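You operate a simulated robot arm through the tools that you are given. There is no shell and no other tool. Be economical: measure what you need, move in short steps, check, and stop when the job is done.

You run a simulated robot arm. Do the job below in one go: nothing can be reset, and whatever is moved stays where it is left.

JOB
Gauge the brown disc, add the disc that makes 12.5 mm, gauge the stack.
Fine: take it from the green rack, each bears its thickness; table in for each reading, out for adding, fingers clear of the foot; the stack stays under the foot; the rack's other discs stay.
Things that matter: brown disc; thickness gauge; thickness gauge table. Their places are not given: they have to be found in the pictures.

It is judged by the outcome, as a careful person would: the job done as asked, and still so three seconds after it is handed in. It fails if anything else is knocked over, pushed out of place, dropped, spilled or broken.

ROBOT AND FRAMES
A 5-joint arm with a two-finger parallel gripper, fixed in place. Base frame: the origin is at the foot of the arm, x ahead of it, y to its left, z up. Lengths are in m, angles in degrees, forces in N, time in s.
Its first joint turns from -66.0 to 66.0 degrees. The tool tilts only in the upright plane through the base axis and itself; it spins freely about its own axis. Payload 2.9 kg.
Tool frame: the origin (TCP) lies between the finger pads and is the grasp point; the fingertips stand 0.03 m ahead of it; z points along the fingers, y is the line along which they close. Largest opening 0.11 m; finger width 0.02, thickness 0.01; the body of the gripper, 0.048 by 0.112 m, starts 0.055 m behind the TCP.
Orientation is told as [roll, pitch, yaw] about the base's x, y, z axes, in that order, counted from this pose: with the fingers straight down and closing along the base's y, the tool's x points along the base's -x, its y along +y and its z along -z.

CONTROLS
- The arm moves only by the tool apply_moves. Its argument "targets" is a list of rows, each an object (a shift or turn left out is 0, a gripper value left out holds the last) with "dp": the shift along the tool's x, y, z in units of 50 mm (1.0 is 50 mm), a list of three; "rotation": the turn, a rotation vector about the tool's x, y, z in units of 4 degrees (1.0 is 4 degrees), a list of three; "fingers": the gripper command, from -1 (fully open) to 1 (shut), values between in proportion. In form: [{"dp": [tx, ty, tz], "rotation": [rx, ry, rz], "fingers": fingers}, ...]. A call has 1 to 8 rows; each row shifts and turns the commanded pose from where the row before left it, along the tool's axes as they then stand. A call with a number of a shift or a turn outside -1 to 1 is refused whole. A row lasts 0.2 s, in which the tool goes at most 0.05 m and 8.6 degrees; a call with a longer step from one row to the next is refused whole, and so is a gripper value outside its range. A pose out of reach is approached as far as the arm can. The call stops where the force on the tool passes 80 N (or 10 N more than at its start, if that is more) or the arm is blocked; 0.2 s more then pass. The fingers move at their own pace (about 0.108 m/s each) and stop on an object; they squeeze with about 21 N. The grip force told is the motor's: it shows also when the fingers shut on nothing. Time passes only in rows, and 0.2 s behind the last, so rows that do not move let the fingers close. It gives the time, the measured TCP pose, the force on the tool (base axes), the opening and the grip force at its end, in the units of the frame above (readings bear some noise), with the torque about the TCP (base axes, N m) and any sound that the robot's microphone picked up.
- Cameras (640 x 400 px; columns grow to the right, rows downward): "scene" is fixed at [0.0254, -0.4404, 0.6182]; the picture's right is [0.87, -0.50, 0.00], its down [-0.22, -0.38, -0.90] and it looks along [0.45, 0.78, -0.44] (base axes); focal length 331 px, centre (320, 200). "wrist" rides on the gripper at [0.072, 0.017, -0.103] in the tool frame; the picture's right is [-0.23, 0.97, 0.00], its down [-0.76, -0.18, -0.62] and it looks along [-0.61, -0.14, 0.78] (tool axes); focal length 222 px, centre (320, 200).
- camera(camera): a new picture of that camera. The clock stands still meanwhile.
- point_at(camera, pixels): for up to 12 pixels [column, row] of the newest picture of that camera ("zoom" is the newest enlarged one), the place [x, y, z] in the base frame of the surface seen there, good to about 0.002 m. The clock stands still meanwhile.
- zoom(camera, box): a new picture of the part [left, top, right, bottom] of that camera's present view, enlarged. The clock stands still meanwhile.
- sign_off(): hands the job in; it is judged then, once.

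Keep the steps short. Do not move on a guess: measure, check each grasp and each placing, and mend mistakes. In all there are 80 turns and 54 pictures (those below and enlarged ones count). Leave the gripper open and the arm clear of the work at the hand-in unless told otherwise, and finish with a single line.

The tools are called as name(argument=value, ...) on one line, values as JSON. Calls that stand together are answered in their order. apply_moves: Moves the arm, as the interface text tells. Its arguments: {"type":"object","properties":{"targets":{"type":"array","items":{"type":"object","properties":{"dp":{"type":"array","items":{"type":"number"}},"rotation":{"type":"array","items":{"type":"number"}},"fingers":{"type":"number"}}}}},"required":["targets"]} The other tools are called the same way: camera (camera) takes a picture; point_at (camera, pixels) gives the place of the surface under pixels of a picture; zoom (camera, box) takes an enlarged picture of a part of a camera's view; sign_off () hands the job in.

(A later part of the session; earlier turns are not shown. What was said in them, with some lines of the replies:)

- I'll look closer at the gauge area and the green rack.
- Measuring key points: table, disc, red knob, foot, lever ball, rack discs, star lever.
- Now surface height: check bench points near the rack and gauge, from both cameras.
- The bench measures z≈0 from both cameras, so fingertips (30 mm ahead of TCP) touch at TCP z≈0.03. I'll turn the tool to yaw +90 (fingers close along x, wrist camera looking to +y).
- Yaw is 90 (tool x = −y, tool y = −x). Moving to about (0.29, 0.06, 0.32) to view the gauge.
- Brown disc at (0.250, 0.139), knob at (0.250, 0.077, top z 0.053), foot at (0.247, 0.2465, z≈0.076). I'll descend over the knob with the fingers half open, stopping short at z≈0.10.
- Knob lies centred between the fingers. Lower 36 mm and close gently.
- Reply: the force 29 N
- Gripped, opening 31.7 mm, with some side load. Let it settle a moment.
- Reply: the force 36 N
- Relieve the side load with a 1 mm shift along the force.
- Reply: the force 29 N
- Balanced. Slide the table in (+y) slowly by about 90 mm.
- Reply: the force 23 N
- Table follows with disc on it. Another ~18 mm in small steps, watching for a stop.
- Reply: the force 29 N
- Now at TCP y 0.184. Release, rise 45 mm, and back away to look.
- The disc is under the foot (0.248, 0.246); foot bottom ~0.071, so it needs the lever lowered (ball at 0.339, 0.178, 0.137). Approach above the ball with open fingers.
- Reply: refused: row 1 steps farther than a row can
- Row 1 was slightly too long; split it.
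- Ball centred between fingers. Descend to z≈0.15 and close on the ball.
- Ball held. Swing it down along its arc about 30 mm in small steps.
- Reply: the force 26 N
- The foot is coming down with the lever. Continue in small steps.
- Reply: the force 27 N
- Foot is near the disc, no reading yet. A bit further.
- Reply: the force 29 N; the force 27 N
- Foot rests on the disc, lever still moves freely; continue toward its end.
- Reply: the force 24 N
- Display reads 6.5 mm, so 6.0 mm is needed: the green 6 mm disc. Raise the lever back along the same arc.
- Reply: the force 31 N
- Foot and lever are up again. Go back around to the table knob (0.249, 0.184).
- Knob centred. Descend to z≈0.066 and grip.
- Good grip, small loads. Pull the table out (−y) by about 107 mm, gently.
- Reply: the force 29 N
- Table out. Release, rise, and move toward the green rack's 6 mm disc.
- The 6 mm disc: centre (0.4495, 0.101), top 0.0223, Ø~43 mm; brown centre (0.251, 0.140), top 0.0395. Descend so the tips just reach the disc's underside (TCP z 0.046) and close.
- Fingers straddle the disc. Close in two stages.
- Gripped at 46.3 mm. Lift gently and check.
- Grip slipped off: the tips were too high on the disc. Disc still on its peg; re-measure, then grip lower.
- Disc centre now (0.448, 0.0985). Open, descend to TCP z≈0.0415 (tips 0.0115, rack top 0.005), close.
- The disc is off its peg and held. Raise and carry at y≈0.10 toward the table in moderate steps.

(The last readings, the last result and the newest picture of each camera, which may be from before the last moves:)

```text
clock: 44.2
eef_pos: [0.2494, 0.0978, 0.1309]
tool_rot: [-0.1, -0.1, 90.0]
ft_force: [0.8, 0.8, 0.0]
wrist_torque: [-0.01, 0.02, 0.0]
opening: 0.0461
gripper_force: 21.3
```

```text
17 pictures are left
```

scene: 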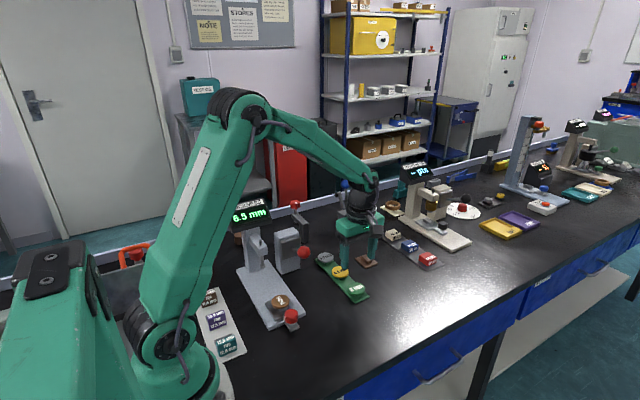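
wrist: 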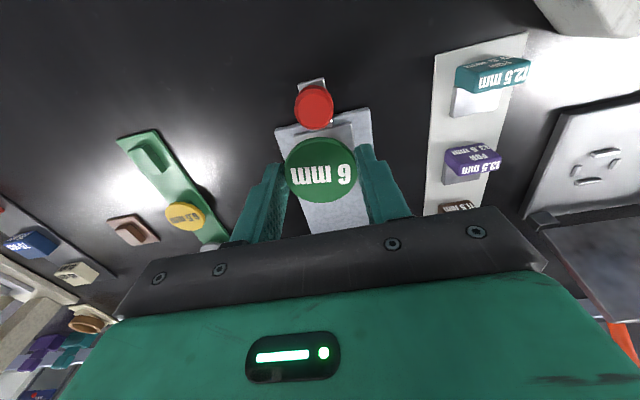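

Disc is held level. Measure the held disc's centre and the brown disc from the scene.

point_at(camera="wrist", pixels=[[321, 170], [286, 170], [354, 170], [320, 139], [320, 202], [314, 107]])

zoom(camera="scene", box=[240, 240, 330, 340])

```text
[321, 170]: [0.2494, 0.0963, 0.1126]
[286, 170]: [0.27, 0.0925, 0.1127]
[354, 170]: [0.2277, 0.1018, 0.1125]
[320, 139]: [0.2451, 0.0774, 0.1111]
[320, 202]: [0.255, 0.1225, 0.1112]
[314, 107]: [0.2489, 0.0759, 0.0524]
```

```text
4.00 times, centred on (285, 290) of scene
```

zoom: 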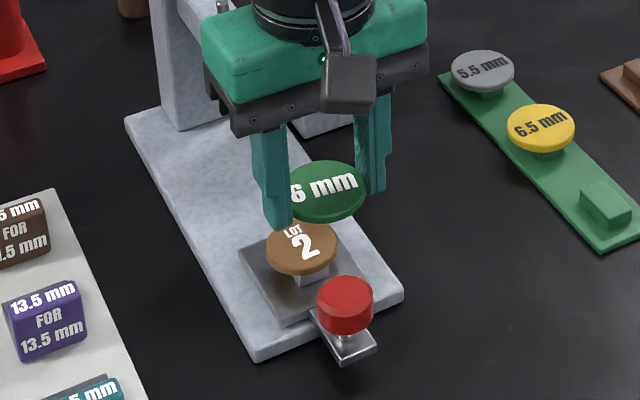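

point_at(camera="zoom", pixels=[[302, 247], [267, 248], [336, 246], [285, 260], [320, 262], [302, 268], [345, 290], [327, 190]])

```text
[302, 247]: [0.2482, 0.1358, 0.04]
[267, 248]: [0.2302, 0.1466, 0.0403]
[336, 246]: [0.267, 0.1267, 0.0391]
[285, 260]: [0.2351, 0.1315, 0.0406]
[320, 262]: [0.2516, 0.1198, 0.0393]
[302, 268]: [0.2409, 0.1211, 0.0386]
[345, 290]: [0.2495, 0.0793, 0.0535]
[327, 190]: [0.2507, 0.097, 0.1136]
```

Brown centre ≈ (0.249, 0.1375, 0.040). Move over it and down to TCP z≈0.078 (tips 8 mm above brown), then inspect.

apply_moves(targets=[{"dp": [-0.4, 0, 0]}, {"dp": [-0.4, 0.0, 0]}, {"dp": [0, 0, 0.5]}, {"dp": [0, 0, 0.4]}, {"dp": [0, 0, 0.15]}, {}])

zoom(camera="scene", box=[250, 260, 320, 330])

```text
clock: 45.6
eef_pos: [0.2514, 0.1392, 0.0793]
tool_rot: [0.0, 0.0, 90.0]
ft_force: [0.2, 0.5, 0.5]
wrist_torque: [-0.02, -0.01, -0.02]
opening: 0.0457
gripper_force: 20.9
```

```text
5.71 times, centred on (285, 295) of scene
```

zoom: 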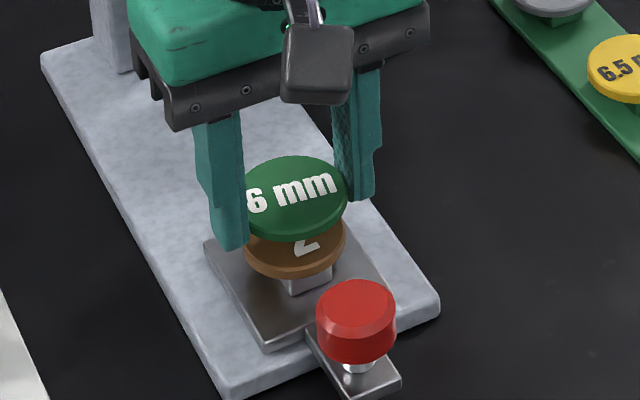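

point_at(camera="zoom", pixels=[[294, 196], [346, 195], [294, 232], [294, 162], [346, 246], [247, 250], [295, 268], [300, 243]])

```text
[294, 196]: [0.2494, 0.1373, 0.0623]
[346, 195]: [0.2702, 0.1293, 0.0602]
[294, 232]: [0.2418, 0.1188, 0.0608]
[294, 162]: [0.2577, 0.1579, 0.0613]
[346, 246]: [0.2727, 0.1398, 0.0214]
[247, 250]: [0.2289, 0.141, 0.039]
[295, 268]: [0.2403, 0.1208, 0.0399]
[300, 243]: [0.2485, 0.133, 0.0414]
```

Aligned to within a millimetre. Lower slowly toward contact (expected at TCP z≈0.064).

apply_moves(targets=[{"dp": [0, 0, 0.08]}, {"dp": [0, 0, 0.06]}, {"dp": [0, 0, 0.06]}, {"dp": [0, 0, 0.04]}, {}])

```text
clock: 46.8
eef_pos: [0.2504, 0.1385, 0.0672]
tool_rot: [0.0, 0.1, 90.0]
ft_force: [-0.3, 0.4, -1.5]
wrist_torque: [0.0, 0.01, -0.02]
opening: 0.0457
gripper_force: 20.7
```

apply_moves(targets=[{"dp": [0, 0, 0.02]}, {"dp": [0, 0, 0.02]}, {}])

zoom(camera="scene", box=[250, 260, 320, 330])

```text
clock: 47.6
eef_pos: [0.2491, 0.1382, 0.0654]
tool_rot: [0.1, -0.1, 90.0]
ft_force: [0.7, -0.5, -0.3]
wrist_torque: [0.01, -0.01, 0.0]
opening: 0.0459
gripper_force: 21.1
```

```text
5.71 times, centred on (285, 295) of scene
```

zoom: 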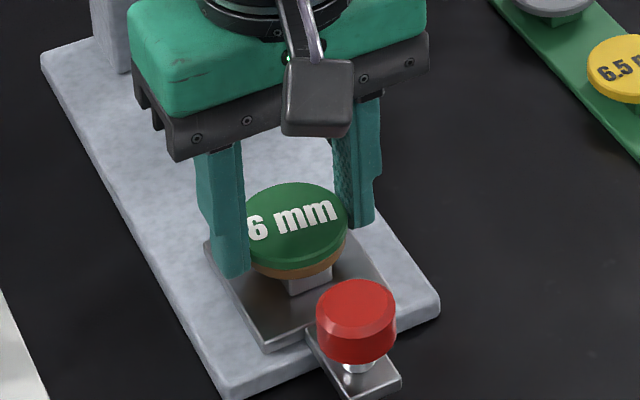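

Nearly seated. Down in 0.5 mm steps until the force rises.

apply_moves(targets=[{"dp": [0, 0, 0.015]}, {"dp": [0, 0, 0.01]}, {}])

```text
clock: 48.4
eef_pos: [0.2495, 0.138, 0.065]
tool_rot: [-0.1, 0.1, 90.0]
ft_force: [0.4, 0.7, 0.5]
wrist_torque: [0.01, -0.01, -0.02]
opening: 0.0458
gripper_force: 21.4
```

apply_moves(targets=[{"dp": [0, 0, 0.012]}, {}])

apply_moves(targets=[{"dp": [0, 0, 0.012]}, {}])

```text
clock: 49.0
eef_pos: [0.2501, 0.1383, 0.0628]
tool_rot: [-0.2, 0.0, 90.0]
ft_force: [-2.2, 0.1, 9.0]
wrist_torque: [-0.04, 0.02, -0.01]
opening: 0.0462
gripper_force: 20.9
```

```text
clock: 49.6
eef_pos: [0.2507, 0.1383, 0.0624]
tool_rot: [-0.2, -0.1, 89.9]
ft_force: [-1.8, -1.1, 24.4]
wrist_torque: [0.04, 0.08, 0.01]
opening: 0.0461
gripper_force: 20.6
```

Contact felt. Ease up 0.5 mm, open slowly, rise straight.

apply_moves(targets=[{"dp": [0, 0, -0.012]}, {"fingers": 0.08}, {"fingers": -0.1}, {"fingers": -0.3}, {}, {"dp": [0, 0, -0.4]}, {"dp": [0, 0, -0.6]}])

zoom(camera="scene", box=[250, 260, 320, 330])

```text
clock: 51.2
eef_pos: [0.2483, 0.139, 0.1129]
tool_rot: [0.0, 0.0, 90.1]
ft_force: [0.0, -0.3, 0.6]
wrist_torque: [-0.01, 0.01, 0.04]
opening: 0.0717
gripper_force: 0.1
```

```text
5.71 times, centred on (285, 295) of scene
```

zoom: 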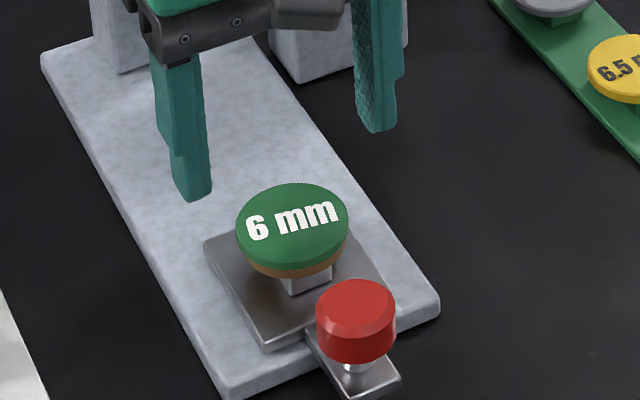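

Stack sits square. Move back over the knob and grip it.

apply_moves(targets=[{"dp": [0.62, -0.02, 0]}, {"dp": [0.62, 0, 0]}, {"dp": [0, 0, 0.46]}, {"dp": [0, 0, 0.47]}, {}, {"fingers": 1}, {}, {}])

```text
clock: 53.0
eef_pos: [0.2506, 0.0754, 0.0656]
tool_rot: [0.2, 0.1, 90.1]
ft_force: [-11.2, 1.0, 1.8]
wrist_torque: [0.17, -0.17, 0.07]
opening: 0.0314
gripper_force: 44.6
```

Gripped. Slide the table in 108 mm gently.

apply_moves(targets=[{"dp": [-0.1, 0, 0]}, {"dp": [-0.2, 0, 0]}, {"dp": [-0.3, 0, 0]}, {"dp": [-0.35, 0, 0]}, {"dp": [-0.35, 0, 0]}, {"dp": [-0.35, 0, 0]}, {"dp": [-0.25, 0, 0]}, {"dp": [-0.15, 0, 0]}])

apply_moves(targets=[{"dp": [-0.08, 0, 0]}, {"dp": [-0.03, 0, 0]}, {}])

```text
clock: 54.8
eef_pos: [0.2501, 0.1779, 0.0651]
tool_rot: [0.2, 0.0, 90.1]
ft_force: [-26.4, -1.2, 9.8]
wrist_torque: [0.87, 0.15, 0.05]
opening: 0.0313
gripper_force: 44.9
```

```text
clock: 55.6
eef_pos: [0.2492, 0.1826, 0.0646]
tool_rot: [0.3, 0.2, 90.0]
ft_force: [-34.4, 2.6, 28.0]
wrist_torque: [0.26, 0.58, 0.07]
opening: 0.0314
gripper_force: 45.0
```

About 1.5 mm more, relieving the side load, then release and back off as before.

apply_moves(targets=[{"dp": [-0.03, 0.012, -0.015]}, {}])

apply_moves(targets=[{"fingers": -0.3}, {}, {"dp": [0, 0, -0.5]}, {"dp": [0, 0, -0.5]}, {"dp": [0.8, 0, -0.4]}, {"dp": [0.6, -0.6, -0.4]}, {"dp": [0, -0.8, -0.5]}, {"dp": [0, -0.44, -0.5]}])

zoom(camera="scene", box=[230, 200, 330, 310])

```text
clock: 56.2
eef_pos: [0.2509, 0.1836, 0.0653]
tool_rot: [0.3, 0.2, 90.0]
ft_force: [-20.4, 0.8, 4.3]
wrist_torque: [-0.98, 0.23, 0.06]
opening: 0.0316
gripper_force: 45.0
```

```text
clock: 58.0
eef_pos: [0.3425, 0.1164, 0.2066]
tool_rot: [-0.1, -0.1, 90.0]
ft_force: [-1.3, -0.7, -0.6]
wrist_torque: [0.01, 0.01, 0.0]
opening: 0.0718
gripper_force: 0.1
```

```text
3.64 times, centred on (280, 255) of scene
```

zoom: 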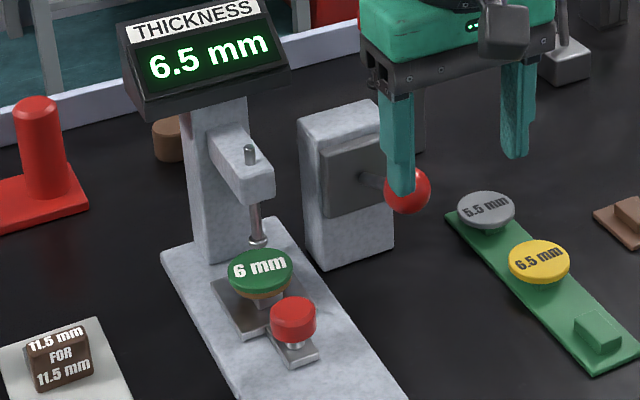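

point_at(camera="zoom", pixels=[[261, 267], [293, 312], [258, 243], [422, 188], [232, 268], [291, 266]])

```text
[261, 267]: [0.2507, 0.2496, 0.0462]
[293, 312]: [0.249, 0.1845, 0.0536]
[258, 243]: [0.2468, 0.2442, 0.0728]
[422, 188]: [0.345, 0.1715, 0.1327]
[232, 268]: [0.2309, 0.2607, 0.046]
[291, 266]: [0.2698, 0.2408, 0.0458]
```

Stack is in place under the foot. Grip the lever ball again.

apply_moves(targets=[{"dp": [-0.6, 0.06, 0]}, {"dp": [-0.6, 0, 0]}, {"dp": [0, 0, 0.55]}, {"dp": [0, 0, 0.57]}, {}, {"fingers": 1}, {}, {}])

```text
clock: 59.8
eef_pos: [0.3395, 0.176, 0.1511]
tool_rot: [0.0, 0.0, 89.9]
ft_force: [2.0, 3.7, -5.1]
wrist_torque: [-0.26, -0.05, -0.04]
opening: 0.0331
gripper_force: 45.7
```

Held. Swing it down the same arc.

apply_moves(targets=[{"dp": [0.045, 0, 0.12]}, {"dp": [0.06, 0, 0.24]}, {"dp": [0.015, 0, 0.12]}, {"dp": [0.005, 0, 0.12]}, {"dp": [0.01, 0, 0.1]}, {"dp": [-0.005, 0, 0.1]}, {"dp": [-0.01, 0, 0.1]}, {"dp": [-0.015, 0, 0.08]}])

apply_moves(targets=[{"dp": [-0.02, 0, 0.08]}, {"dp": [-0.025, 0, 0.08]}, {"dp": [-0.03, 0, 0.08]}, {"dp": [-0.035, 0, 0.08]}, {"dp": [-0.04, 0, 0.08]}, {"dp": [-0.045, 0, 0.08]}, {}, {}])

zoom(camera="scene", box=[230, 200, 330, 310])

```text
clock: 61.6
eef_pos: [0.3401, 0.1703, 0.102]
tool_rot: [-0.1, -0.1, 90.0]
ft_force: [14.2, -11.8, 15.5]
wrist_torque: [0.99, -0.28, -0.12]
opening: 0.0329
gripper_force: 44.9
```

```text
clock: 63.4
eef_pos: [0.341, 0.1796, 0.0781]
tool_rot: [-0.1, 0.0, 90.0]
ft_force: [23.5, -19.1, 7.8]
wrist_torque: [0.53, -0.26, -0.09]
opening: 0.0327
gripper_force: 44.5
```

```text
3.64 times, centred on (280, 255) of scene
```

zoom: 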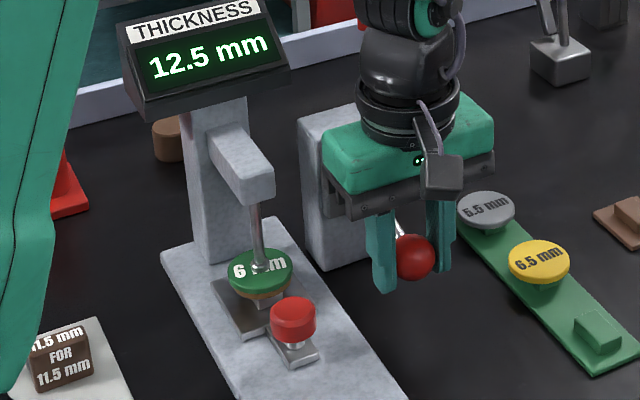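

The stack reads 12.5 mm. Raise the lever back along its arc, as before; table stays in.

apply_moves(targets=[{"dp": [0.085, 0, -0.16]}, {"dp": [0.065, 0, -0.16]}, {"dp": [0.045, 0, -0.16]}, {"dp": [0.025, 0, -0.18]}, {"dp": [-0.005, 0, -0.2]}, {"dp": [-0.02, 0, -0.24]}, {"dp": [-0.06, 0, -0.24]}, {"dp": [-0.045, 0, -0.12]}])

apply_moves(targets=[{}, {"fingers": -0.3}, {}, {"dp": [0, 0, -0.6]}, {"dp": [0, 0, -0.9]}, {"dp": [0.9, 0, 0]}, {"dp": [0.9, 0, 0], "fingers": -1}, {"dp": [0, -0.9, 0]}])

zoom(camera="scene", box=[220, 190, 400, 320])

```text
clock: 65.2
eef_pos: [0.3393, 0.1758, 0.151]
tool_rot: [0.1, 0.0, 89.7]
ft_force: [25.5, -12.1, -29.5]
wrist_torque: [-0.68, -0.54, -0.3]
opening: 0.033
gripper_force: 44.9
```

```text
clock: 67.0
eef_pos: [0.3854, 0.084, 0.2269]
tool_rot: [-0.1, 0.0, 89.9]
ft_force: [0.5, -0.3, -0.1]
wrist_torque: [0.0, -0.01, 0.02]
opening: 0.1101
gripper_force: 0.0
```

```text
3.08 times, centred on (310, 255) of scene
```

zoom: 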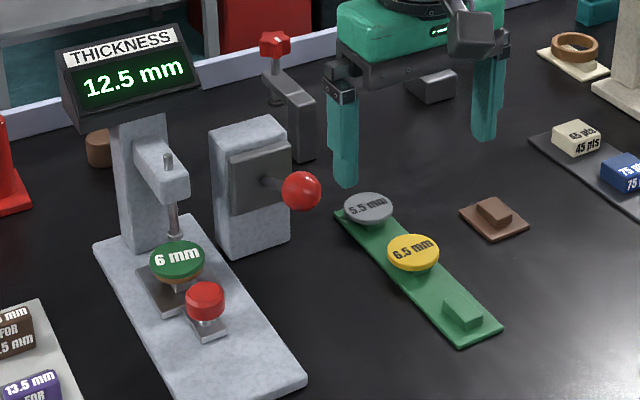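

The display holds 12.5 mm, the stack is under the raised foot with the table in, and the other discs are still on the rack. The arm is clear with the gripper open, so I'm handing in.

sign_off()

```text
The job is handed in.
```

Done: the brown disc gauged 6.5 mm, I added the 6 mm disc from the green rack, and the stack gauged 12.5 mm and remains under the foot.
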